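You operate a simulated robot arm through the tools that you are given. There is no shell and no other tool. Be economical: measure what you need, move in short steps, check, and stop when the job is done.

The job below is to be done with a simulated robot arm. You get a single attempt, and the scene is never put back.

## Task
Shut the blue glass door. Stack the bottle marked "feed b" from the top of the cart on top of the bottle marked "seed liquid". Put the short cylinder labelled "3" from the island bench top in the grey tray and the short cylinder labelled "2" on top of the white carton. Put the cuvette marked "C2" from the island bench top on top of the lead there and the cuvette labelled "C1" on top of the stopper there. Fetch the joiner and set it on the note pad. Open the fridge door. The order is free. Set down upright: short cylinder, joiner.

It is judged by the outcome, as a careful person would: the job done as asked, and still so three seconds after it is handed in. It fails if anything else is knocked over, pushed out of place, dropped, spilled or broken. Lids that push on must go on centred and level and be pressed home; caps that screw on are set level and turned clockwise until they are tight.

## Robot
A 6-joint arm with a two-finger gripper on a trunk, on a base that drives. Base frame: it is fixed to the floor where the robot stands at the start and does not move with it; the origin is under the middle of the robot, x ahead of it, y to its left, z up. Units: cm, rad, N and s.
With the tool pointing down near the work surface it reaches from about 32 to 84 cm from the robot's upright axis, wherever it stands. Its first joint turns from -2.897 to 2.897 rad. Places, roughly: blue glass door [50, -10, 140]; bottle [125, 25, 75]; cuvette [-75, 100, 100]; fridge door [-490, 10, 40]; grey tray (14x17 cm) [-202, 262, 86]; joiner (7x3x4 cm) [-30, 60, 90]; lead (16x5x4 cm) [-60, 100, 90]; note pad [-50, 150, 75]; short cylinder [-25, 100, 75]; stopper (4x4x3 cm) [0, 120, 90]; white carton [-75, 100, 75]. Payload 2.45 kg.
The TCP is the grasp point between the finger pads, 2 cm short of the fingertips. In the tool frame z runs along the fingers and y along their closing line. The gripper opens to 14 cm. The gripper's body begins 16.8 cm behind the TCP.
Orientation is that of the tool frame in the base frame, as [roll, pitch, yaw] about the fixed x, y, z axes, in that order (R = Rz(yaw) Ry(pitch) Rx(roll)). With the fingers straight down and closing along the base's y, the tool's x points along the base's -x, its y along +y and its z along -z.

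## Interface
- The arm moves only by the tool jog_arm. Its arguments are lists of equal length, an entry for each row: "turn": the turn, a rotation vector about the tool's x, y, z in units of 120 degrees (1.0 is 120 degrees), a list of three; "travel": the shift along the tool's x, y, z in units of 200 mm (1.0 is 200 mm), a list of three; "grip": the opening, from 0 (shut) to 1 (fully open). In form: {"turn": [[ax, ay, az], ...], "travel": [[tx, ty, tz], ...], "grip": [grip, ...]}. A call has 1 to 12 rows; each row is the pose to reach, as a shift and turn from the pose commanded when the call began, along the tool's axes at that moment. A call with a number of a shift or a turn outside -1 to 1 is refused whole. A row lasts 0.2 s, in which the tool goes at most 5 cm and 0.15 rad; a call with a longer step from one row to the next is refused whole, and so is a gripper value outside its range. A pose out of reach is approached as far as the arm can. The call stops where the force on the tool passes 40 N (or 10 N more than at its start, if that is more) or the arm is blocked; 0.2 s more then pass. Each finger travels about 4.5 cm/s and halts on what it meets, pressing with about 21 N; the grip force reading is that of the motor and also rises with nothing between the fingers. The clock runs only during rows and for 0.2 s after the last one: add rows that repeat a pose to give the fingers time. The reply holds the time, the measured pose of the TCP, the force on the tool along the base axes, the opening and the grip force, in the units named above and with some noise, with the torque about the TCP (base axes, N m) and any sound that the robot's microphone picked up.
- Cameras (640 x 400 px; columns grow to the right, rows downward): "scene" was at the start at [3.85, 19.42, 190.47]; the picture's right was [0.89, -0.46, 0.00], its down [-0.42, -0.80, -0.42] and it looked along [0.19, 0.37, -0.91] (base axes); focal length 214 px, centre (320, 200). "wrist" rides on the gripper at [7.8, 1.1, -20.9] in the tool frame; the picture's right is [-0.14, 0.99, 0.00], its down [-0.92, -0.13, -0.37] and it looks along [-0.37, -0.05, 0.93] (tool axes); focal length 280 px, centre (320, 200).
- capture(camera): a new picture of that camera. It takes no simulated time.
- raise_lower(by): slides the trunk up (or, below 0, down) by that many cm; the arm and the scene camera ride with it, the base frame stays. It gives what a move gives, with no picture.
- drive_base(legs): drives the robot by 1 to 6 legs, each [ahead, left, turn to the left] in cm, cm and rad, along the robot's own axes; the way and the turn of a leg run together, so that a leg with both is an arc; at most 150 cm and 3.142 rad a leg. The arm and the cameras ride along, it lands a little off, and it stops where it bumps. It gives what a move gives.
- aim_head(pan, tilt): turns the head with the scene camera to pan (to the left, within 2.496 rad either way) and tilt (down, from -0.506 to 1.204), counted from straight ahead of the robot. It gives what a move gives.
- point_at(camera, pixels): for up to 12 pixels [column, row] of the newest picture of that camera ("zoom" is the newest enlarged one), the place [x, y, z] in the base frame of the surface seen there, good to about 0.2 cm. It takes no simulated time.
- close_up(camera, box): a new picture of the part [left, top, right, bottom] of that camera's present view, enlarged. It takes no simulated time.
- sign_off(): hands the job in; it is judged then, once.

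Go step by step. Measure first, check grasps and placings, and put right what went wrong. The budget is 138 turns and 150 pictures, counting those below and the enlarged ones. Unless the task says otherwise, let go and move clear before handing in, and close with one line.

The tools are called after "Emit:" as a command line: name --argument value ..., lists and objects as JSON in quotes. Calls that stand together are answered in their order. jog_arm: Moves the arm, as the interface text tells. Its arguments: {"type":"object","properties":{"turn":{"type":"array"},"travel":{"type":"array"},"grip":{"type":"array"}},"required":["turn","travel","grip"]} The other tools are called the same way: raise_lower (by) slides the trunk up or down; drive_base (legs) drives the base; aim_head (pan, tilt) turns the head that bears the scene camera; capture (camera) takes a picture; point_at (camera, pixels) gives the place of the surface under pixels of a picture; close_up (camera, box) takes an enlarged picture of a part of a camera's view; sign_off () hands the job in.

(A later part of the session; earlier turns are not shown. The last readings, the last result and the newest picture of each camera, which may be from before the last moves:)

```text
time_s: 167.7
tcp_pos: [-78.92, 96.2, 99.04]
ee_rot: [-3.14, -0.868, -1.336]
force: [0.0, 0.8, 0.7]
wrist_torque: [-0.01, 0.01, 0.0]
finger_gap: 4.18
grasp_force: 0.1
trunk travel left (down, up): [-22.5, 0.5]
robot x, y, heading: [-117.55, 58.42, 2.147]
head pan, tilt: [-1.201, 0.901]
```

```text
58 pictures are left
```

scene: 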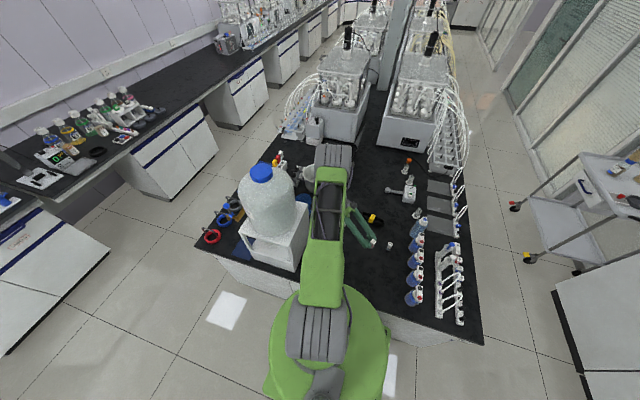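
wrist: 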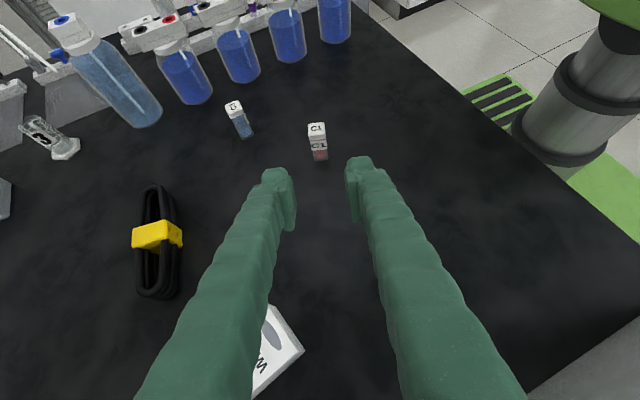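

C1 stands upright at (-76,84). Being here, do C2→lead now: untilt and move over C2.

Emit:
jog_arm --turn '[[0, -0.06, 0], [0, -0.12, 0], [0, -0.18, 0], [0, -0.24, 0], [0, -0.3, 0], [0, -0.36, 0], [0, -0.4155, 0], [0, -0.4155, 0]]' --travel '[[0.0146, 0.045, -0.0824], [0.029, 0.09, -0.165], [0.044, 0.135, -0.247], [0.058, 0.18, -0.33], [0.073, 0.225, -0.412], [0.087, 0.27, -0.495], [0.102, 0.315, -0.577], [0.102, 0.315, -0.577]]' --grip '[0.3, 0.3, 0.3, 0.3, 0.3, 0.3, 0.3, 0.3]'

Emit:
capture --camera "wrist"

```text
time_s: 169.5
tcp_pos: [-86.77, 101.9, 107.85]
ee_rot: [-3.14, 0.0, -1.335]
force: [-0.7, 0.7, -1.3]
wrist_torque: [0.01, 0.04, 0.03]
finger_gap: 4.19
grasp_force: 0.1
trunk travel left (down, up): [-22.5, 0.5]
robot x, y, heading: [-117.4, 58.59, 2.146]
head pan, tilt: [-1.201, 0.901]
```

```text
57 pictures are left
```

wrist: 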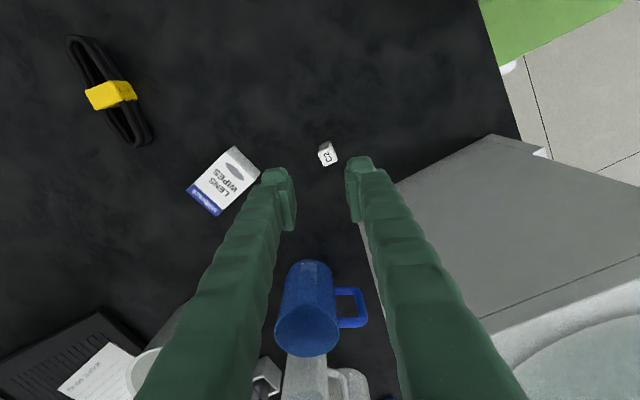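

Emit:
close_up --camera "wrist" --box '[297, 130, 357, 180]'

Emit:
point_at --camera "zoom" --pixels '[[320, 240], [280, 240], [330, 150], [345, 270], [310, 210]]'

Emit:
point_at --camera "wrist" --pixels '[[110, 94], [95, 99], [127, 89], [107, 83], [114, 105], [225, 180], [210, 170], [245, 172], [225, 195]]'

Emit:
close_up --camera "wrist" --box '[50, 20, 170, 160]'

```text
8.00 times, centred on (327, 155) of wrist
```

zoom: 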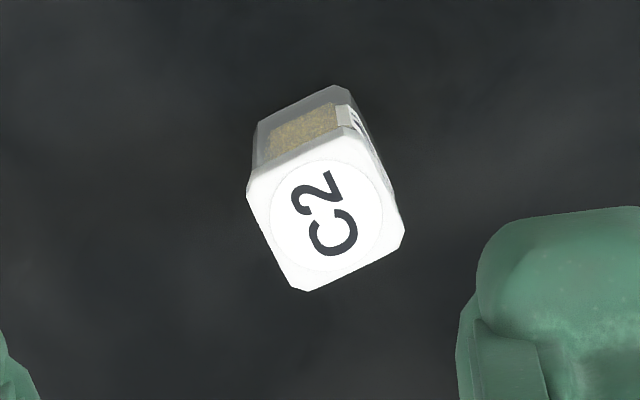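

```text
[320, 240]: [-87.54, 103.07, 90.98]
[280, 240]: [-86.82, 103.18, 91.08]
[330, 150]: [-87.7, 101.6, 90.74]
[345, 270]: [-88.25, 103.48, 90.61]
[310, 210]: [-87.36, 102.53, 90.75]
```

```text
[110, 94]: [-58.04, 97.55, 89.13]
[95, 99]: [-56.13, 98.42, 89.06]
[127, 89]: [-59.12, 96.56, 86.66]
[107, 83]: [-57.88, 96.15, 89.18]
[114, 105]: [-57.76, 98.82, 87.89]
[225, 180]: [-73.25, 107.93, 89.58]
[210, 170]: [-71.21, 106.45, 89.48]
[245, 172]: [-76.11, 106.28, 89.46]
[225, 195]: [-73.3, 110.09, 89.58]
```

```text
2.86 times, centred on (110, 90) of wrist
```

zoom: 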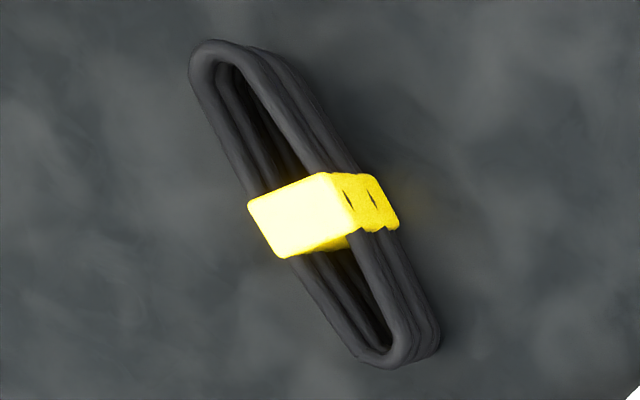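

C2 centre (-87.6,102.6); band on the lead at (-57.1,97.5,89.1). Align yaw 23° and descend on C2.

Emit:
jog_arm --turn '[[0, 0, -0.06], [0, 0, -0.12], [0, 0, -0.19], [0, 0, -0.19], [0, 0, -0.19]]' --travel '[[-0.02, 0.016, 0], [-0.044, 0.032, 0.1], [-0.044, 0.032, 0.3], [-0.044, 0.032, 0.5], [-0.044, 0.032, 0.65]]' --grip '[0.3, 0.3, 0.3, 0.3, 0.3]'

Emit:
capture --camera "wrist"

```text
time_s: 170.7
tcp_pos: [-87.49, 102.73, 95.11]
ee_rot: [-3.14, 0.0, -0.938]
force: [0.1, 1.1, -0.3]
wrist_torque: [-0.01, 0.01, 0.0]
finger_gap: 4.23
grasp_force: 0.0
trunk travel left (down, up): [-22.5, 0.5]
robot x, y, heading: [-117.58, 58.27, 2.145]
head pan, tilt: [-1.201, 0.901]
```

```text
54 pictures are left
```

wrist: 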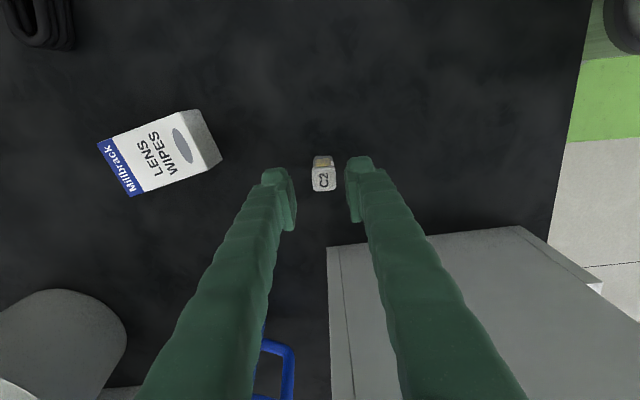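

Aligned. Descend, grip, lift.

Emit:
jog_arm --turn '[[0, 0, 0], [0, 0, 0], [0, 0, 0], [0, 0, 0], [0, 0, 0], [0, 0, 0], [0, 0, 0]]' --travel '[[0, 0, 0.15], [0, 0, 0.28], [0, 0, 0.33], [0, 0, 0.33], [0, 0, 0.33], [0, 0, 0.33], [0, 0, 0.33]]' --grip '[0.3, 0.3, 0.3, 0.2, 0.1, 0, 0]'

Emit:
jog_arm --turn '[[0, 0, 0], [0, 0, 0], [0, 0, 0], [0, 0, 0]]' --travel '[[0, 0, -0.1], [0, 0, -0.25], [0, 0, -0.45], [0, 0, -0.6]]' --grip '[0, 0, 0, 0]'

Emit:
capture --camera "wrist"

```text
time_s: 172.3
tcp_pos: [-87.72, 102.7, 88.4]
ee_rot: [-3.14, 0.0, -0.935]
force: [-0.3, -0.1, -0.2]
wrist_torque: [0.0, -0.03, 0.01]
finger_gap: 1.92
grasp_force: 20.9
trunk travel left (down, up): [-22.5, 0.5]
robot x, y, heading: [-117.59, 58.51, 2.146]
head pan, tilt: [-1.201, 0.901]
```

```text
time_s: 173.3
tcp_pos: [-87.59, 102.35, 100.38]
ee_rot: [-3.139, 0.0, -0.938]
force: [-0.4, 0.7, 0.4]
wrist_torque: [0.0, -0.01, -0.03]
finger_gap: 1.91
grasp_force: 21.6
trunk travel left (down, up): [-22.5, 0.5]
robot x, y, heading: [-117.59, 58.56, 2.145]
head pan, tilt: [-1.201, 0.901]
```

```text
53 pictures are left
```

wrist: 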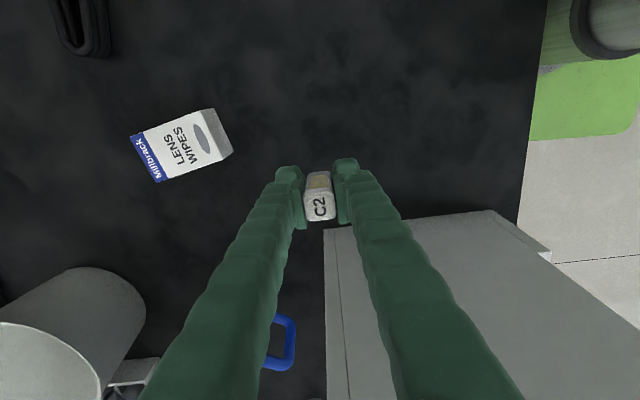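

C2 held. Carry to the lead's yellow band.

Emit:
jog_arm --turn '[[0, 0, 0], [0, 0, 0], [0, 0, 0], [0, 0, 0]]' --travel '[[0.137, -0.135, 0], [0.274, -0.271, 0], [0.411, -0.406, 0], [0.549, -0.542, 0]]' --grip '[0, 0, 0, 0]'

Emit:
jog_arm --turn '[[0, 0, 0.04], [0, 0, 0.08], [0, 0, 0.12], [0, 0, 0.15], [0, 0, 0.15]]' --travel '[[0.137, -0.135, 0], [0.274, -0.271, 0], [0.411, -0.406, 0], [0.549, -0.542, 0], [0.549, -0.542, 0]]' --grip '[0, 0, 0, 0, 0]'

Emit:
capture --camera "wrist"

```text
time_s: 174.3
tcp_pos: [-72.24, 100.09, 100.36]
ee_rot: [-3.14, -0.001, -0.936]
force: [0.7, 0.1, -0.4]
wrist_torque: [0.01, 0.08, 0.01]
finger_gap: 1.93
grasp_force: 20.7
trunk travel left (down, up): [-22.5, 0.5]
robot x, y, heading: [-117.43, 58.36, 2.142]
head pan, tilt: [-1.201, 0.901]
```

```text
time_s: 175.5
tcp_pos: [-57.21, 97.47, 100.65]
ee_rot: [-3.141, 0.001, -1.252]
force: [-0.8, -0.2, 0.2]
wrist_torque: [-0.01, 0.0, -0.01]
finger_gap: 1.95
grasp_force: 20.8
trunk travel left (down, up): [-22.5, 0.5]
robot x, y, heading: [-117.67, 58.5, 2.143]
head pan, tilt: [-1.201, 0.901]
```

```text
52 pictures are left
```

wrist: 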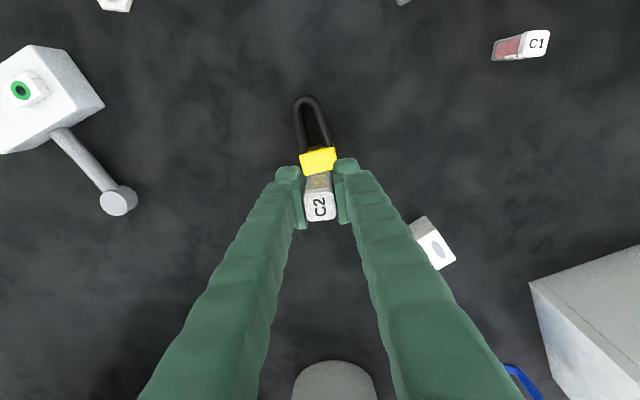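

Emit:
point_at --camera "wrist" --pixels '[[318, 156], [303, 160], [333, 155], [318, 165], [316, 150], [307, 168]]'

```text
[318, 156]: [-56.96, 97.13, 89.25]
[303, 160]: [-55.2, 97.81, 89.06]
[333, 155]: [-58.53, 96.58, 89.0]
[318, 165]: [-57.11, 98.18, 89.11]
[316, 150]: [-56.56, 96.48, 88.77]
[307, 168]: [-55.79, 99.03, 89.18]
```

Band centre matches TCP. Lower onto it.

Emit:
jog_arm --turn '[[0, 0, 0], [0, 0, 0], [0, 0, 0], [0, 0, 0], [0, 0, 0]]' --travel '[[0, 0, 0.15], [0, 0, 0.3], [0, 0, 0.37], [0, 0, 0.395], [0, 0, 0.395]]' --grip '[0, 0, 0, 0, 0]'

Emit:
jog_arm --turn '[[0, 0, 0], [0, 0, 0], [0, 0, 0]]' --travel '[[0, 0, 0.006], [0, 0, 0.012], [0, 0, 0.016]]' --grip '[0, 0, 0]'

```text
time_s: 176.7
tcp_pos: [-57.22, 97.72, 92.58]
ee_rot: [-3.139, 0.0, -1.251]
force: [-0.1, 0.1, 0.2]
wrist_torque: [-0.02, -0.02, -0.01]
finger_gap: 1.95
grasp_force: 21.5
trunk travel left (down, up): [-22.5, 0.5]
robot x, y, heading: [-117.29, 57.91, 2.15]
head pan, tilt: [-1.201, 0.901]
```

```text
time_s: 177.5
tcp_pos: [-57.18, 97.8, 92.27]
ee_rot: [-3.138, -0.001, -1.251]
force: [-2.7, -2.1, 13.0]
wrist_torque: [-0.04, 0.05, 0.01]
finger_gap: 1.97
grasp_force: 21.3
trunk travel left (down, up): [-22.5, 0.5]
robot x, y, heading: [-117.59, 58.25, 2.146]
head pan, tilt: [-1.201, 0.901]
```

Firm contact (13 N). Ease up slightly, release, rise and check.

Emit:
jog_arm --turn '[[0, 0, 0], [0, 0, 0], [0, 0, 0], [0, 0, 0]]' --travel '[[0, 0, -0.012], [0, 0, -0.012], [0, 0, -0.012], [0, 0, -0.012]]' --grip '[0, 0.17, 0.22, 0.25]'

Emit:
jog_arm --turn '[[0, 0, 0], [0, 0, 0], [0, 0, 0], [0, 0, 0]]' --travel '[[0, 0, -0.1], [0, 0, -0.25], [0, 0, -0.45], [0, 0, -0.65]]' --grip '[0.25, 0.25, 0.25, 0.25]'

Emit:
capture --camera "wrist"

```text
time_s: 178.5
tcp_pos: [-57.13, 97.72, 92.37]
ee_rot: [-3.14, 0.002, -1.253]
force: [0.5, -1.2, -0.5]
wrist_torque: [0.02, 0.01, -0.02]
finger_gap: 3.5
grasp_force: 0.0
trunk travel left (down, up): [-22.5, 0.5]
robot x, y, heading: [-117.89, 58.31, 2.14]
head pan, tilt: [-1.201, 0.901]
```

```text
time_s: 179.5
tcp_pos: [-57.26, 97.45, 105.22]
ee_rot: [-3.139, 0.0, -1.253]
force: [-1.1, -0.1, 0.2]
wrist_torque: [0.01, 0.0, 0.03]
finger_gap: 3.5
grasp_force: 0.1
trunk travel left (down, up): [-22.5, 0.5]
robot x, y, heading: [-117.49, 58.31, 2.148]
head pan, tilt: [-1.201, 0.901]
```

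```text
51 pictures are left
```

wrist: 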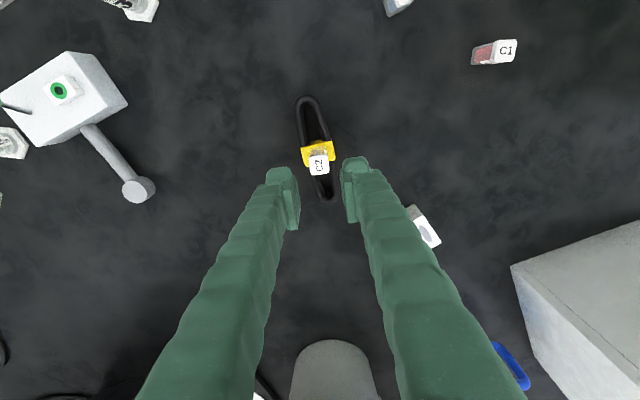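

C2 stands on the lead's band. Next fetch C1 again, now upright.

Emit:
point_at --camera "wrist" --pixels '[[506, 51], [500, 50], [512, 50]]'

Emit:
jog_arm --turn '[[0, 0, 0], [0, 0, 0.01], [0, 0, 0.02], [0, 0, 0.03], [0, 0, 0.04]]' --travel '[[0.06, 0.2, 0], [0.13, 0.4, 0], [0.2, 0.6, 0], [0.27, 0.8, 0], [0.334, 0.99, 0]]' --grip '[0.3, 0.3, 0.3, 0.3, 0.3]'

Emit:
capture --camera "wrist"

```text
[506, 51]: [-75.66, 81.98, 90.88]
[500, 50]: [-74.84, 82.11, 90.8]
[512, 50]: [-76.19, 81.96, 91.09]
```

```text
time_s: 180.7
tcp_pos: [-74.05, 85.47, 105.23]
ee_rot: [-3.137, -0.002, -1.336]
force: [-0.2, -0.9, -0.5]
wrist_torque: [0.02, 0.0, -0.02]
finger_gap: 4.2
grasp_force: 0.0
trunk travel left (down, up): [-22.5, 0.5]
robot x, y, heading: [-117.78, 58.6, 2.145]
head pan, tilt: [-1.201, 0.901]
```

```text
50 pictures are left
```

wrist: 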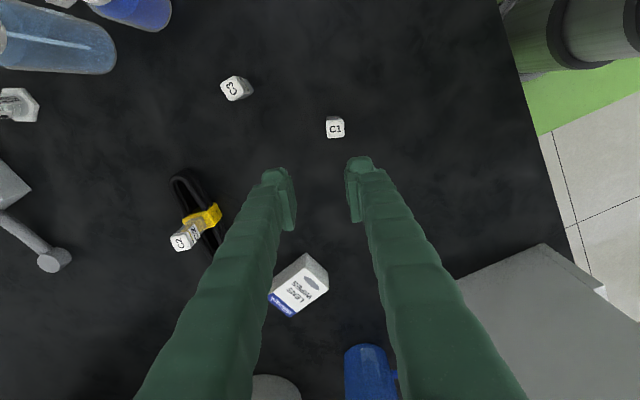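

Emit:
point_at --camera "wrist" --pixels '[[335, 129], [328, 129], [342, 129], [335, 122], [335, 136]]'

```text
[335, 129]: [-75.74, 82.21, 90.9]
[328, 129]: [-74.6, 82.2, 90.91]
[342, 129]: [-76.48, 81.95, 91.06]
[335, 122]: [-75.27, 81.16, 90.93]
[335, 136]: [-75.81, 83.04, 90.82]
```

Emit:
jog_arm --turn '[[0, 0, 0], [0, 0, 0], [0, 0, 0], [0, 0, 0], [0, 0, 0], [0, 0, 0]]' --travel '[[0.1, 0.08, 0], [0.143, 0.114, 0.15], [0.143, 0.114, 0.35], [0.143, 0.114, 0.55], [0.143, 0.114, 0.75], [0.143, 0.114, 0.84]]' --grip '[0.3, 0.3, 0.3, 0.3, 0.3, 0.3]'

Emit:
capture --camera "wrist"

Emit:
jog_arm --turn '[[0, 0, 0], [0, 0, 0], [0, 0, 0], [0, 0, 0], [0, 0, 0], [0, 0, 0], [0, 0, 0], [0, 0, 0]]' --travel '[[0, 0, 0], [0, 0, 0], [0, 0, 0], [0, 0, 0], [0, 0, -0.2], [0, 0, -0.45], [0, 0, -0.7], [0, 0, -0.9]]' --grip '[0.2, 0.1, 0, 0, 0, 0, 0, 0]'

Emit:
capture --camera "wrist"

```text
time_s: 182.1
tcp_pos: [-75.57, 82.06, 88.28]
ee_rot: [-3.14, 0.0, -1.336]
force: [0.3, 0.3, -0.2]
wrist_torque: [0.02, 0.0, 0.0]
finger_gap: 4.2
grasp_force: 0.1
trunk travel left (down, up): [-22.5, 0.5]
robot x, y, heading: [-117.66, 58.49, 2.143]
head pan, tilt: [-1.201, 0.901]
```

```text
49 pictures are left
```

wrist: 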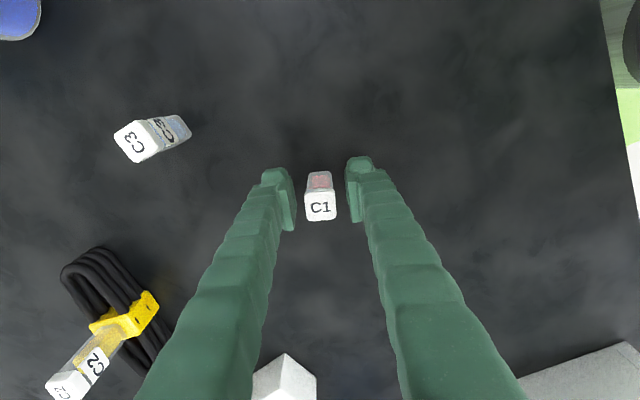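

```text
time_s: 183.9
tcp_pos: [-75.34, 82.26, 107.18]
ee_rot: [-3.14, 0.001, -1.336]
force: [-0.4, 0.0, 0.1]
wrist_torque: [0.01, -0.02, 0.0]
finger_gap: 1.94
grasp_force: 21.3
trunk travel left (down, up): [-22.5, 0.5]
robot x, y, heading: [-117.63, 58.29, 2.144]
head pan, tilt: [-1.201, 0.901]
```

```text
48 pictures are left
```

wrist: 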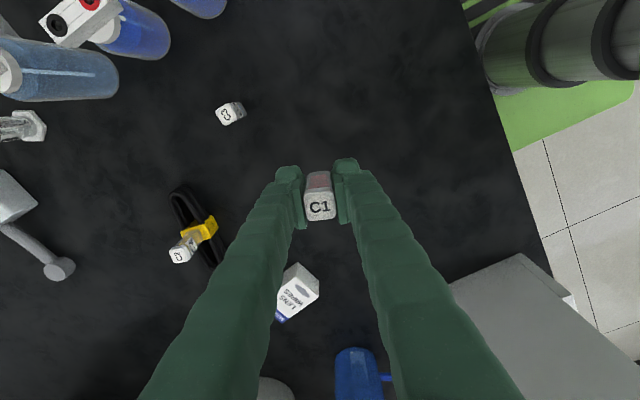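

C1 held upright. Raise and drive to the front, stopping at u≈90.

Emit:
jog_arm --turn '[[0, 0, 0], [0, 0, 0], [0, 0, 0], [0, 0, 0]]' --travel '[[0, 0, -0.2], [0, 0, -0.45], [0, 0, -0.7], [0, 0, -0.9]]' --grip '[0, 0, 0, 0]'

Emit:
drive_base --legs '[[0, 10, 0], [-94, 0, 0], [0, 0, 1.63], [-128, 0, 0]]'

Emit:
capture --camera "wrist"

```text
time_s: 184.9
tcp_pos: [-75.36, 81.93, 124.54]
ee_rot: [-3.139, 0.001, -1.335]
force: [0.1, -0.4, 0.5]
wrist_torque: [0.02, -0.04, -0.01]
finger_gap: 1.93
grasp_force: 20.9
trunk travel left (down, up): [-22.5, 0.5]
robot x, y, heading: [-117.63, 58.46, 2.144]
head pan, tilt: [-1.201, 0.901]
```

```text
time_s: 200.8
tcp_pos: [-0.44, 95.06, 124.64]
ee_rot: [-3.139, 0.001, 0.323]
force: [0.1, -0.2, -0.2]
wrist_torque: [0.0, 0.01, 0.01]
finger_gap: 1.93
grasp_force: 20.8
trunk travel left (down, up): [-22.5, 0.5]
robot x, y, heading: [26.8, 54.76, -2.483]
head pan, tilt: [-1.201, 0.901]
```

```text
47 pictures are left
```

wrist: 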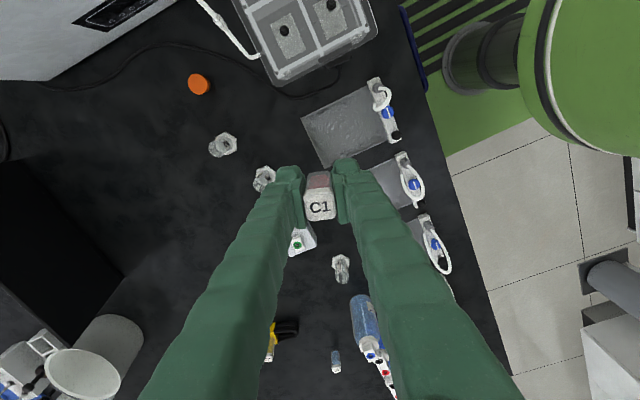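

Good position. Bring C1 over the stopper.

Emit:
jog_arm --turn '[[0, 0, 0.04], [0, 0, 0.08], [0, 0, 0.12]]' --travel '[[0.1, -0.18, 0], [0.2, -0.36, 0], [0.29, -0.543, 0]]' --grip '[0, 0, 0]'

Emit:
jog_arm --turn '[[0, 0, 0.04], [0, 0, 0.08], [0, 0, 0.12], [0, 0, 0.12], [0, 0, 0.12]]' --travel '[[0.05, -0.2, 0], [0.1, -0.4, 0], [0.146, -0.598, 0.1], [0.146, -0.598, 0.3], [0.146, -0.598, 0.5]]' --grip '[0, 0, 0, 0, 0]'

Emit:
jog_arm --turn '[[0, 0, 0], [0, 0, 0], [0, 0, 0], [0, 0, 0]]' --travel '[[0, 0, 0.2], [0, 0, 0.4], [0, 0, 0.6], [0, 0, 0.75]]' --grip '[0, 0, 0, 0]'

Emit:
capture --camera "wrist"

```text
time_s: 201.6
tcp_pos: [1.67, 107.29, 124.44]
ee_rot: [3.141, 0.0, 0.071]
force: [0.1, 0.4, -0.7]
wrist_torque: [-0.06, 0.0, 0.0]
finger_gap: 1.95
grasp_force: 21.1
trunk travel left (down, up): [-22.5, 0.5]
robot x, y, heading: [26.57, 54.7, -2.479]
head pan, tilt: [-1.201, 0.901]
```

```text
time_s: 202.8
tcp_pos: [3.33, 119.29, 114.42]
ee_rot: [3.14, 0.001, -0.178]
force: [0.1, 0.5, 0.3]
wrist_torque: [-0.02, -0.03, -0.02]
finger_gap: 1.95
grasp_force: 21.1
trunk travel left (down, up): [-22.5, 0.5]
robot x, y, heading: [26.51, 54.77, -2.479]
head pan, tilt: [-1.201, 0.901]
```

```text
time_s: 203.8
tcp_pos: [3.32, 119.34, 99.69]
ee_rot: [-3.14, 0.0, -0.176]
force: [-0.6, 0.5, 0.0]
wrist_torque: [0.0, 0.0, 0.02]
finger_gap: 1.96
grasp_force: 20.8
trunk travel left (down, up): [-22.5, 0.5]
robot x, y, heading: [26.95, 54.68, -2.48]
head pan, tilt: [-1.201, 0.901]
```

```text
46 pictures are left
```

wrist: 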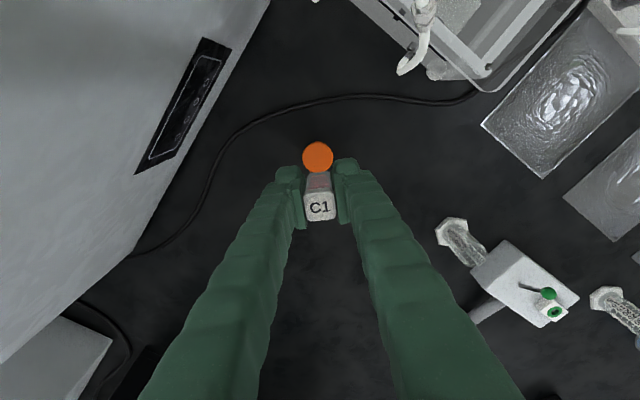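

Emit:
point_at --camera "wrist" --pixels '[[318, 157], [303, 157], [333, 157], [318, 143], [318, 168]]'

```text
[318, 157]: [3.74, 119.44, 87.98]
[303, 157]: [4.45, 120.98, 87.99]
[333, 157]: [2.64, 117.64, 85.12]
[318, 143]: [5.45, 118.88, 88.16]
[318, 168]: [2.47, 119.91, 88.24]
```

Emit:
jog_arm --turn '[[0, 0, 0], [0, 0, 0], [0, 0, 0], [0, 0, 0], [0, 0, 0]]' --travel '[[0.0155, -0.008, 0.1], [0.0155, -0.008, 0.25], [0.0155, -0.008, 0.35], [0.0155, -0.008, 0.39], [0.0155, -0.008, 0.39]]' --grip '[0, 0, 0, 0, 0]'

Emit:
jog_arm --turn '[[0, 0, 0], [0, 0, 0], [0, 0, 0], [0, 0, 0]]' --travel '[[0, 0, 0.008], [0, 0, 0.014], [0, 0, 0.02], [0, 0, 0.025]]' --grip '[0, 0, 0, 0]'

```text
time_s: 205.0
tcp_pos: [3.88, 119.52, 91.84]
ee_rot: [-3.139, 0.0, -0.178]
force: [0.7, -0.3, -0.5]
wrist_torque: [-0.01, 0.01, -0.01]
finger_gap: 1.93
grasp_force: 21.5
trunk travel left (down, up): [-22.5, 0.5]
robot x, y, heading: [26.95, 54.94, -2.48]
head pan, tilt: [-1.201, 0.901]
```

```text
time_s: 206.0
tcp_pos: [3.86, 119.33, 91.36]
ee_rot: [-3.139, 0.001, -0.179]
force: [2.1, -1.6, 12.3]
wrist_torque: [0.0, -0.12, 0.02]
finger_gap: 1.92
grasp_force: 20.9
trunk travel left (down, up): [-22.5, 0.5]
robot x, y, heading: [26.92, 55.03, -2.473]
head pan, tilt: [-1.201, 0.901]
```

Contact at the expected height. Ease, release, rise.

Emit:
jog_arm --turn '[[0, 0, 0], [0, 0, 0], [0, 0, 0], [0, 0, 0]]' --travel '[[0, 0, -0.009], [0, 0, -0.009], [0, 0, -0.009], [0, 0, -0.009]]' --grip '[0, 0.17, 0.22, 0.25]'

Emit:
jog_arm --turn '[[0, 0, 0], [0, 0, 0], [0, 0, 0], [0, 0, 0], [0, 0, 0]]' --travel '[[0, 0, -0.1], [0, 0, -0.25], [0, 0, -0.45], [0, 0, -0.65], [0, 0, -0.8]]' --grip '[0.25, 0.25, 0.25, 0.25, 0.25]'

Emit:
capture --camera "wrist"

```text
time_s: 207.0
tcp_pos: [3.83, 119.45, 91.48]
ee_rot: [-3.141, 0.0, -0.177]
force: [-0.1, 0.1, -0.1]
wrist_torque: [-0.03, 0.03, -0.01]
finger_gap: 3.5
grasp_force: 0.1
trunk travel left (down, up): [-22.5, 0.5]
robot x, y, heading: [27.28, 54.69, -2.479]
head pan, tilt: [-1.201, 0.901]
```

```text
time_s: 208.2
tcp_pos: [3.93, 119.3, 107.43]
ee_rot: [-3.142, 0.001, -0.177]
force: [0.0, -0.3, 0.5]
wrist_torque: [0.0, -0.02, -0.01]
finger_gap: 3.49
grasp_force: 0.2
trunk travel left (down, up): [-22.5, 0.5]
robot x, y, heading: [27.26, 55.18, -2.477]
head pan, tilt: [-1.201, 0.901]
```

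```text
45 pictures are left
```

wrist: 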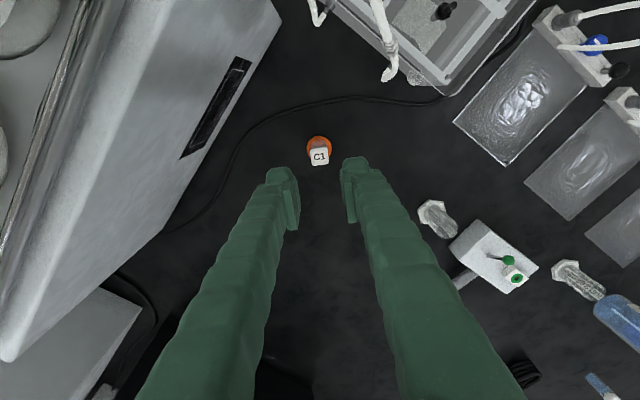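

C1 stands on the stopper. Next cylinder 2: move over (-7.3,113).

Emit:
jog_arm --turn '[[0, 0, 0], [0, 0, 0], [0, 0, 0], [0, 0, 0], [0, 0, 0]]' --travel '[[-0.1, 0.08, -0.1], [-0.25, 0.2, -0.1], [-0.4, 0.32, -0.1], [-0.496, 0.408, -0.1], [-0.496, 0.408, -0.1]]' --grip '[0.3, 0.35, 0.45, 0.45, 0.45]'

Emit:
capture --camera "wrist"

```text
time_s: 209.4
tcp_pos: [-7.36, 113.24, 109.46]
ee_rot: [-3.14, 0.002, -0.176]
force: [-0.1, -0.5, -0.3]
wrist_torque: [0.04, 0.04, 0.01]
finger_gap: 6.31
grasp_force: 0.1
trunk travel left (down, up): [-22.5, 0.5]
robot x, y, heading: [27.2, 55.23, -2.478]
head pan, tilt: [-1.201, 0.901]
```

```text
44 pictures are left
```

wrist: 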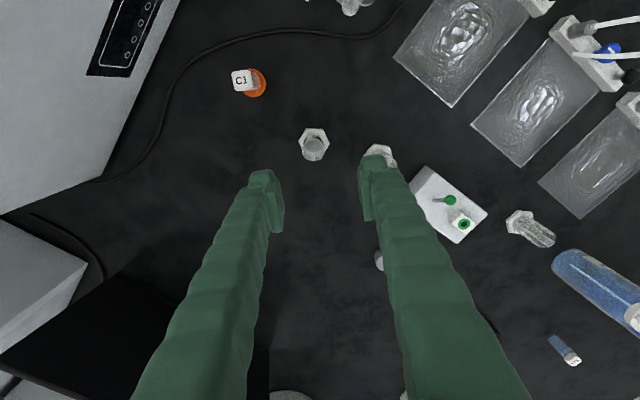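

Emit:
close_up --camera "wrist" --box '[280, 110, 350, 180]'

Emit:
point_at --camera "wrist" --pixels '[[299, 143], [329, 143], [314, 129], [315, 150], [314, 158], [310, 130], [303, 136]]'

```text
5.71 times, centred on (315, 145) of wrist
```

zoom: 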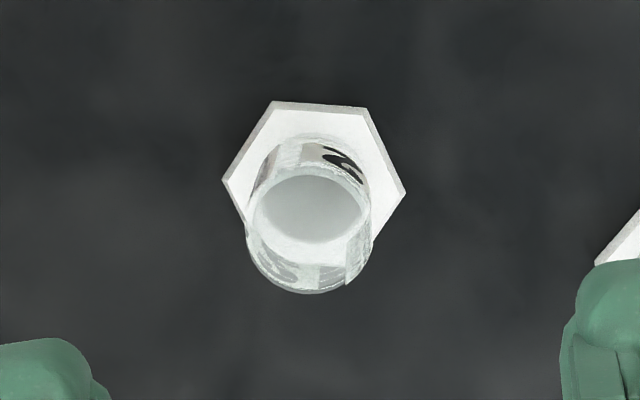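

```text
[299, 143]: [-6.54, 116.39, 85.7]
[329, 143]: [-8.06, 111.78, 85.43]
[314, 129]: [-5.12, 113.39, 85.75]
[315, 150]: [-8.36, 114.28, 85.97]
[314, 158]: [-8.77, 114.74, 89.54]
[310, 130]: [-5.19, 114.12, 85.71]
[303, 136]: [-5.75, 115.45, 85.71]
```

Emit:
jog_arm --turn '[[0, 0, 0], [0, 0, 0], [0, 0, 0], [0, 0, 0], [0, 0, 0], [0, 0, 0]]' --travel '[[-0.005, -0.043, 0.1], [-0.005, -0.043, 0.3], [-0.005, -0.043, 0.5], [-0.005, -0.043, 0.7], [-0.005, -0.043, 0.9], [-0.005, -0.043, 0.99]]' --grip '[0.45, 0.45, 0.45, 0.45, 0.45, 0.45]'

Emit:
capture --camera "wrist"

```text
time_s: 210.8
tcp_pos: [-7.35, 114.27, 89.7]
ee_rot: [-3.137, 0.002, -0.178]
force: [-0.5, 0.2, 0.2]
wrist_torque: [-0.01, 0.0, 0.0]
finger_gap: 6.32
grasp_force: 0.0
trunk travel left (down, up): [-22.5, 0.5]
robot x, y, heading: [26.97, 54.82, -2.48]
head pan, tilt: [-1.201, 0.901]
```

```text
42 pictures are left
```

wrist: 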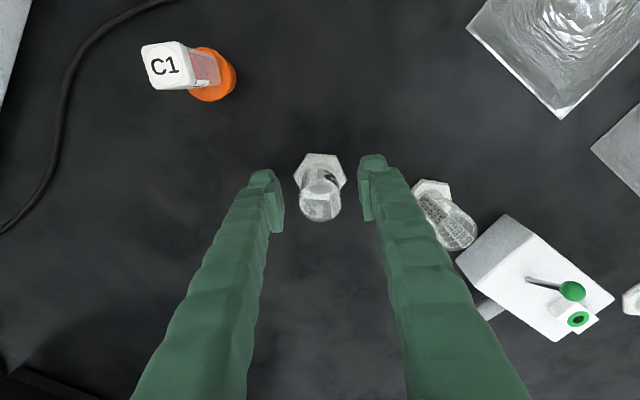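

Emit:
jog_arm --turn '[[0, 0, 0], [0, 0, 0], [0, 0, 0], [0, 0, 0], [0, 0, 0], [0, 0, 0]]' --travel '[[0, 0, 0.03], [0, 0, 0.035], [0, 0, 0.035], [0, 0, 0.035], [0, 0, 0.035], [0, 0, 0.035]]' --grip '[0.35, 0.25, 0.15, 0.1, 0.1, 0.1]'

Emit:
jog_arm --turn '[[0, 0, 0], [0, 0, 0], [0, 0, 0], [0, 0, 0], [0, 0, 0]]' --travel '[[0, 0, -0.1], [0, 0, -0.3], [0, 0, -0.5], [0, 0, -0.7], [0, 0, -0.9]]' --grip '[0.1, 0.1, 0.1, 0.1, 0.1]'

Emit:
capture --camera "wrist"

```text
time_s: 212.2
tcp_pos: [-7.3, 114.11, 89.06]
ee_rot: [-3.141, 0.002, -0.179]
force: [0.0, 0.1, 2.9]
wrist_torque: [0.02, 0.01, -0.03]
finger_gap: 2.98
grasp_force: 21.0
trunk travel left (down, up): [-22.5, 0.5]
robot x, y, heading: [26.63, 55.1, -2.479]
head pan, tilt: [-1.201, 0.901]
```

```text
time_s: 213.4
tcp_pos: [-7.32, 114.01, 106.97]
ee_rot: [-3.138, 0.001, -0.179]
force: [0.7, 0.9, -1.0]
wrist_torque: [0.02, 0.01, -0.01]
finger_gap: 2.94
grasp_force: 20.8
trunk travel left (down, up): [-22.5, 0.5]
robot x, y, heading: [26.8, 54.79, -2.48]
head pan, tilt: [-1.201, 0.901]
```

```text
41 pictures are left
```

wrist: 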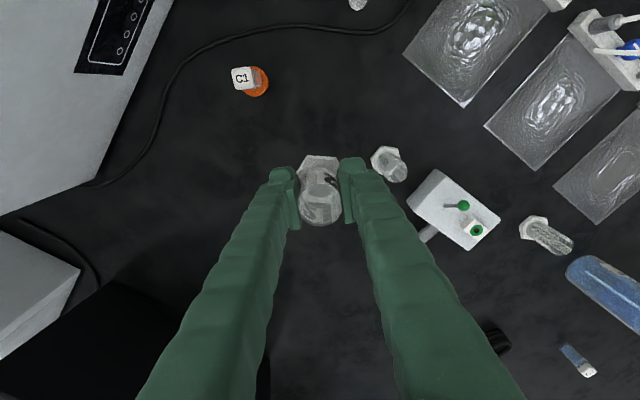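

Cylinder 2 held (gap 2.95). Lift, pull in, and drive to the left end for the carton.

Emit:
jog_arm --turn '[[0, 0, 0], [0, 0, 0], [0, 0, 0], [0, 0, 0], [0, 0, 0], [0, 0, 0], [0, 0, 0]]' --travel '[[0, 0, -0.2], [0, 0, -0.4], [0.1, 0.15, -0.5], [0.2, 0.35, -0.6], [0.3, 0.55, -0.7], [0.4, 0.75, -0.8], [0.48, 0.88, -0.88]]' --grip '[0.1, 0.1, 0.1, 0.1, 0.1, 0.1, 0.1]'

Emit:
drive_base --legs '[[0, 4, 0], [128, 0, 0], [0, 0, -1.6], [92, 0, 0], [0, -9, 0]]'

Emit:
capture --camera "wrist"

```text
time_s: 215.0
tcp_pos: [-0.92, 95.0, 124.57]
ee_rot: [-3.14, 0.002, -0.178]
force: [0.0, -0.1, -0.9]
wrist_torque: [0.09, 0.02, -0.02]
finger_gap: 2.99
grasp_force: 21.1
trunk travel left (down, up): [-22.5, 0.5]
robot x, y, heading: [26.83, 54.96, -2.482]
head pan, tilt: [-1.201, 0.901]
```

```text
time_s: 231.4
tcp_pos: [-86.13, 79.97, 124.58]
ee_rot: [-3.14, 0.0, -1.703]
force: [0.2, 0.6, -0.6]
wrist_torque: [-0.04, 0.01, -0.02]
finger_gap: 2.97
grasp_force: 21.0
trunk travel left (down, up): [-22.5, 0.5]
robot x, y, heading: [-125.54, 50.69, 2.281]
head pan, tilt: [-1.201, 0.901]
```

```text
40 pictures are left
```

wrist: 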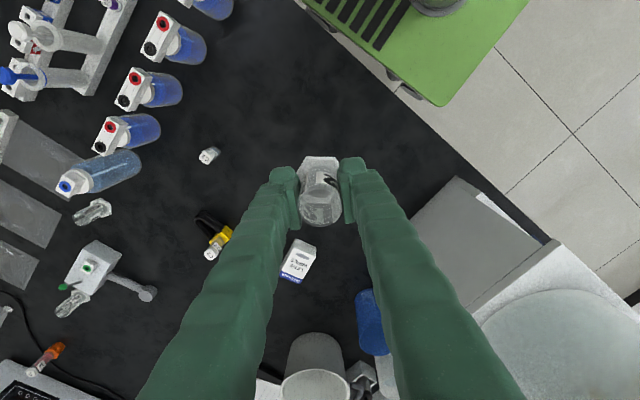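

Come a little closer and measure the carton top.

Emit:
drive_base --legs '[[3, -7, 0]]'

Emit:
capture --camera "wrist"

Emit:
close_up --camera "wrist" --box '[220, 200, 380, 320]'

```text
time_s: 232.7
tcp_pos: [-82.75, 87.03, 124.64]
ee_rot: [-3.141, 0.0, -1.701]
force: [0.0, 0.3, -1.0]
wrist_torque: [-0.07, 0.03, 0.02]
finger_gap: 2.98
grasp_force: 21.0
trunk travel left (down, up): [-22.5, 0.5]
robot x, y, heading: [-121.57, 57.29, 2.279]
head pan, tilt: [-1.201, 0.901]
```

```text
39 pictures are left
```

wrist: 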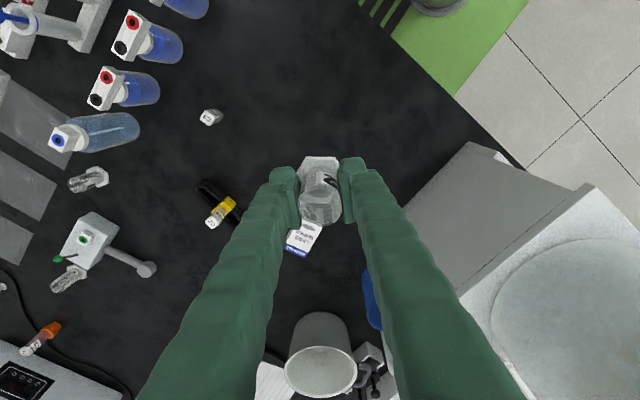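

```text
3.33 times, centred on (300, 260) of wrist
```

zoom: 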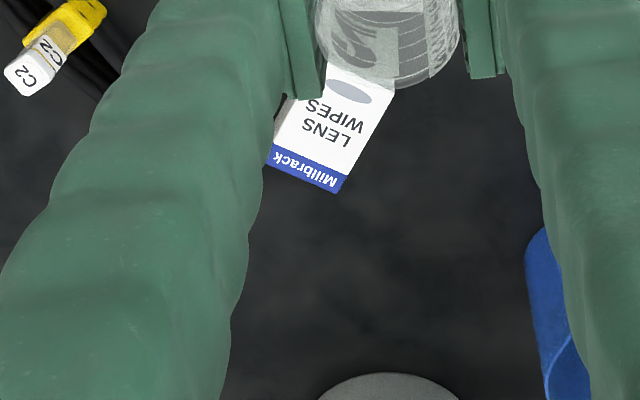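

Emit:
jog_arm --turn '[[0, 0, 0], [0, 0, 0], [0, 0, 0]]' --travel '[[-0.18, -0.056, 0], [-0.36, -0.112, 0], [-0.55, -0.1685, 0]]' --grip '[0.1, 0.1, 0.1]'

Emit:
capture --camera "wrist"

```text
time_s: 233.5
tcp_pos: [-77.78, 97.52, 124.36]
ee_rot: [-3.141, 0.0, -1.702]
force: [0.8, 1.0, -1.2]
wrist_torque: [-0.03, 0.05, 0.01]
finger_gap: 2.92
grasp_force: 20.3
trunk travel left (down, up): [-22.5, 0.5]
robot x, y, heading: [-121.93, 57.62, 2.281]
head pan, tilt: [-1.201, 0.901]
```

```text
37 pictures are left
```

wrist: 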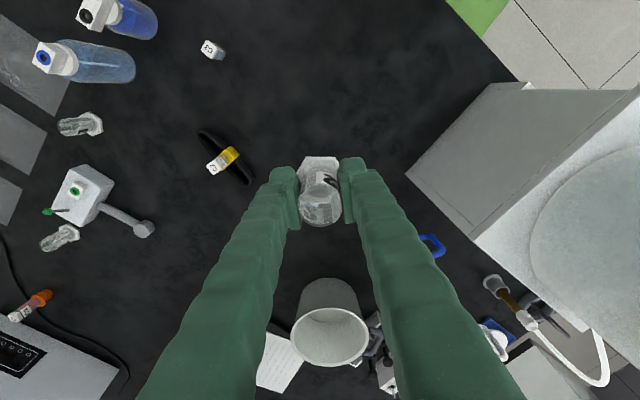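

Emit:
jog_arm --turn '[[0, 0, 0], [0, 0, 0], [0, 0, 0], [0, 0, 0], [0, 0, 0]]' --travel '[[-0.18, -0.056, 0.1], [-0.36, -0.112, 0.25], [-0.54, -0.1685, 0.4], [-0.54, -0.1685, 0.6], [-0.54, -0.1685, 0.8]]' --grip '[0.1, 0.1, 0.1, 0.1, 0.1]'

Emit:
capture --camera "wrist"

Emit:
close_up --camera "wrist" --box '[260, 120, 380, 240]'

```text
time_s: 234.7
tcp_pos: [-73.32, 107.8, 108.37]
ee_rot: [-3.14, -0.001, -1.7]
force: [-0.5, -0.2, -1.5]
wrist_torque: [-0.04, 0.03, 0.03]
finger_gap: 2.97
grasp_force: 20.9
trunk travel left (down, up): [-22.5, 0.5]
robot x, y, heading: [-121.61, 57.4, 2.282]
head pan, tilt: [-1.201, 0.901]
```

```text
36 pictures are left
```

wrist: 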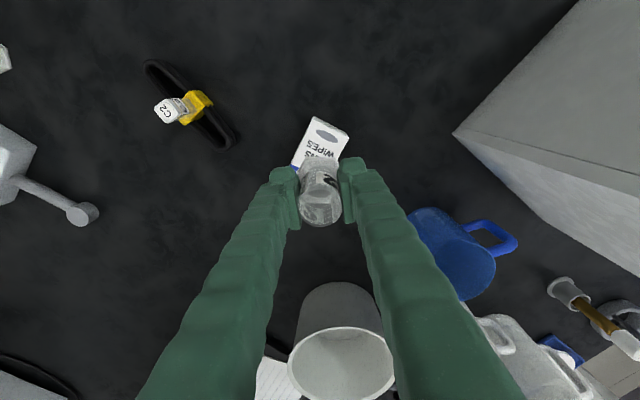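

```text
3.33 times, centred on (320, 180) of wrist
```

zoom: 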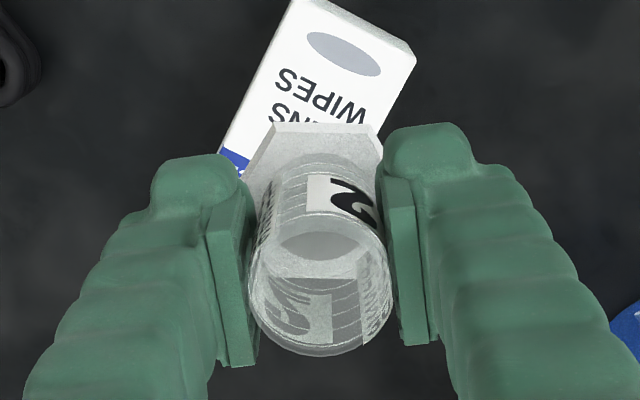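

The label reads "2". Measure visible carton corners.

Emit:
point_at --camera "wrist" --pixels '[[314, 118], [347, 134], [292, 163], [330, 125], [303, 141], [337, 152]]'

```text
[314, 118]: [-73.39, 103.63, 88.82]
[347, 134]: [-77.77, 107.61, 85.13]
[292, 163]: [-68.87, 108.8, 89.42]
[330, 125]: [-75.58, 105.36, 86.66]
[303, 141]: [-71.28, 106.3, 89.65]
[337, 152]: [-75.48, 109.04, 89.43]
```

TCP is at the carton's centre. Lower cylinder 2 onto it.

Emit:
jog_arm --turn '[[0, 0, 0], [0, 0, 0], [0, 0, 0], [0, 0, 0], [0, 0, 0], [0, 0, 0]]' --travel '[[0, 0, 0.2], [0, 0, 0.4], [0, 0, 0.55], [0, 0, 0.65], [0, 0, 0.715], [0, 0, 0.715]]' --grip '[0.1, 0.1, 0.1, 0.1, 0.1, 0.1]'

Emit:
jog_arm --turn '[[0, 0, 0], [0, 0, 0], [0, 0, 0], [0, 0, 0]]' --travel '[[0, 0, 0.008], [0, 0, 0.014], [0, 0, 0.02], [0, 0, 0.026]]' --grip '[0.1, 0.1, 0.1, 0.1]'

```text
time_s: 236.1
tcp_pos: [-73.36, 107.69, 94.19]
ee_rot: [-3.139, 0.001, -1.704]
force: [0.5, -0.3, -1.1]
wrist_torque: [0.0, 0.02, 0.0]
finger_gap: 2.95
grasp_force: 20.8
trunk travel left (down, up): [-22.5, 0.5]
robot x, y, heading: [-121.79, 57.07, 2.281]
head pan, tilt: [-1.201, 0.901]
```

```text
time_s: 237.1
tcp_pos: [-73.27, 107.57, 93.85]
ee_rot: [-3.14, 0.002, -1.702]
force: [-0.3, 0.6, -1.1]
wrist_torque: [0.01, -0.02, 0.02]
finger_gap: 2.94
grasp_force: 20.9
trunk travel left (down, up): [-22.5, 0.5]
robot x, y, heading: [-121.87, 57.28, 2.282]
head pan, tilt: [-1.201, 0.901]
```

Emit:
jog_arm --turn '[[0, 0, 0], [0, 0, 0], [0, 0, 0]]' --travel '[[0, 0, 0.009], [0, 0, 0.016], [0, 0, 0.023]]' --grip '[0.1, 0.1, 0.1]'

```text
time_s: 237.9
tcp_pos: [-73.04, 107.71, 93.45]
ee_rot: [-3.139, 0.003, -1.701]
force: [-1.5, -1.5, 16.9]
wrist_torque: [-0.1, 0.04, -0.09]
finger_gap: 2.95
grasp_force: 21.3
trunk travel left (down, up): [-22.5, 0.5]
robot x, y, heading: [-121.43, 57.43, 2.284]
head pan, tilt: [-1.201, 0.901]
```

Seated (17 N). Ease, release, rise and check.

Emit:
jog_arm --turn '[[0, 0, 0], [0, 0, 0], [0, 0, 0], [0, 0, 0]]' --travel '[[0, 0, -0.01], [0, 0, -0.01], [0, 0, -0.01], [0, 0, -0.01]]' --grip '[0.1, 0.25, 0.33, 0.38]'

Emit:
jog_arm --turn '[[0, 0, 0], [0, 0, 0], [0, 0, 0], [0, 0, 0], [0, 0, 0]]' --travel '[[0, 0, -0.1], [0, 0, -0.3], [0, 0, -0.5], [0, 0, -0.7], [0, 0, -0.9]]' --grip '[0.38, 0.38, 0.38, 0.38, 0.38]'

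Emit:
capture --camera "wrist"

```text
time_s: 238.9
tcp_pos: [-73.16, 107.64, 93.49]
ee_rot: [-3.139, 0.0, -1.702]
force: [-0.3, 0.1, 0.0]
wrist_torque: [0.02, 0.05, 0.03]
finger_gap: 5.31
grasp_force: 0.0
trunk travel left (down, up): [-22.5, 0.5]
robot x, y, heading: [-121.8, 57.03, 2.283]
head pan, tilt: [-1.201, 0.901]
```

```text
time_s: 240.1
tcp_pos: [-73.31, 107.44, 111.27]
ee_rot: [-3.139, 0.001, -1.704]
force: [-1.2, -0.5, 0.0]
wrist_torque: [0.01, 0.0, 0.01]
finger_gap: 5.33
grasp_force: 0.1
trunk travel left (down, up): [-22.5, 0.5]
robot x, y, heading: [-121.52, 57.23, 2.284]
head pan, tilt: [-1.201, 0.901]
```

```text
34 pictures are left
```

wrist: 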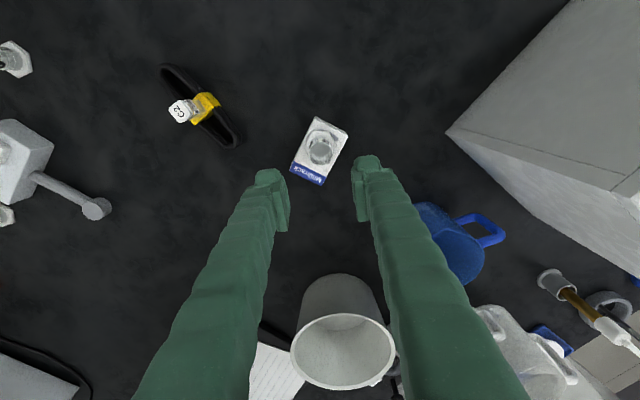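

Cylinder 2 stands on the carton. Next the joiner: raise, back along the bench end.

Emit:
jog_arm --turn '[[0, 0, 0], [0, 0, 0], [0, 0, 0]]' --travel '[[0, 0, -0.2], [0, 0, -0.45], [0, 0, -0.7]]' --grip '[0.38, 0.38, 0.38]'

Emit:
drive_base --legs '[[0, 4, -0.078], [-46, 0, 0]]'

Emit:
jog_arm --turn '[[0, 0, 0.07], [0, 0, 0.14], [0, 0, 0.21], [0, 0, 0.28], [0, 0, 0.35]]' --travel '[[0.12, 0, 0], [0.24, 0, 0], [0.36, 0, 0], [0.48, 0, 0], [0.6, 0, 0]]' --grip '[0.45, 0.45, 0.45, 0.45, 0.45]'

Emit:
capture --camera "wrist"

```text
time_s: 240.9
tcp_pos: [-73.14, 107.5, 125.66]
ee_rot: [-3.139, 0.002, -1.701]
force: [0.0, -0.3, -0.6]
wrist_torque: [0.07, -0.03, 0.01]
finger_gap: 5.33
grasp_force: 0.1
trunk travel left (down, up): [-22.5, 0.5]
robot x, y, heading: [-121.06, 57.25, 2.281]
head pan, tilt: [-1.201, 0.901]
```

```text
time_s: 244.3
tcp_pos: [-44.97, 63.93, 125.41]
ee_rot: [-3.139, 0.004, -1.773]
force: [0.2, 0.2, -0.1]
wrist_torque: [0.02, 0.04, 0.01]
finger_gap: 5.33
grasp_force: 0.0
trunk travel left (down, up): [-22.5, 0.5]
robot x, y, heading: [-96.98, 17.54, 2.209]
head pan, tilt: [-1.201, 0.901]
```

```text
time_s: 245.5
tcp_pos: [-47.67, 52.11, 125.43]
ee_rot: [-3.141, 0.0, -2.51]
force: [-0.3, -0.4, -0.4]
wrist_torque: [0.03, 0.0, -0.03]
finger_gap: 6.31
grasp_force: 0.0
trunk travel left (down, up): [-22.5, 0.5]
robot x, y, heading: [-97.02, 17.79, 2.212]
head pan, tilt: [-1.201, 0.901]
```

```text
33 pictures are left
```

wrist: 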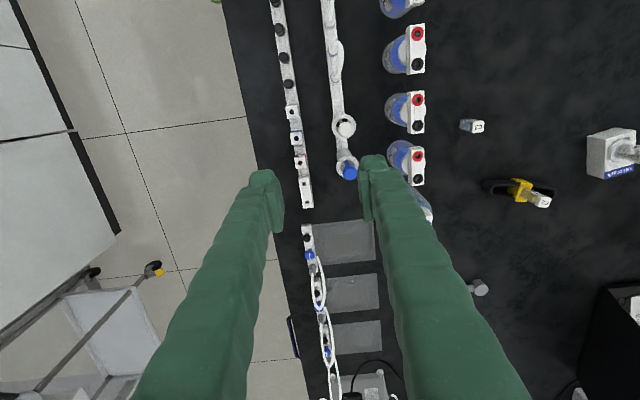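

Emit:
close_up --camera "wrist" --box '[270, 130, 370, 230]'

Emit:
point_at --camera "zoom" --pixels '[[225, 175], [228, 195], [232, 260], [240, 290], [215, 215], [235, 215], [222, 120]]'

```text
4.00 times, centred on (320, 180) of wrist
```

zoom: 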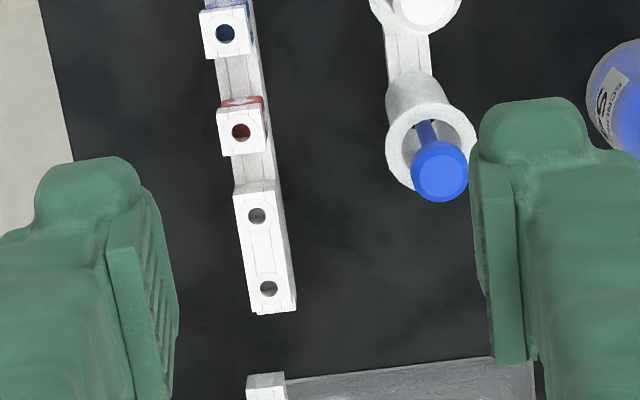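

```text
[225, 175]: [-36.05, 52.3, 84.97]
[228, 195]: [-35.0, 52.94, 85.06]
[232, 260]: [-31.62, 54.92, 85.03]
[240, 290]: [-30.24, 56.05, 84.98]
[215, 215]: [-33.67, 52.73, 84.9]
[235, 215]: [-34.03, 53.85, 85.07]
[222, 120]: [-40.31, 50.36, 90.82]
```

Emit:
point_at --camera "zoom" --pixels '[[250, 200], [262, 250], [250, 240], [272, 275], [285, 240], [440, 175], [405, 170], [240, 190], [262, 308], [425, 15]]'

```text
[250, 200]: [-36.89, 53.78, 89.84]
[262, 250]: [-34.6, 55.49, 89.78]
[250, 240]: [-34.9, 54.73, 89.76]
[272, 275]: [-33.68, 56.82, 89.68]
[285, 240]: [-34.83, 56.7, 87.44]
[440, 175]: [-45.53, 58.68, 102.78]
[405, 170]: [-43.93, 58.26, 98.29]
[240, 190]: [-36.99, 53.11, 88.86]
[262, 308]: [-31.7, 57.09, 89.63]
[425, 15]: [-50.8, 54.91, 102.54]
```

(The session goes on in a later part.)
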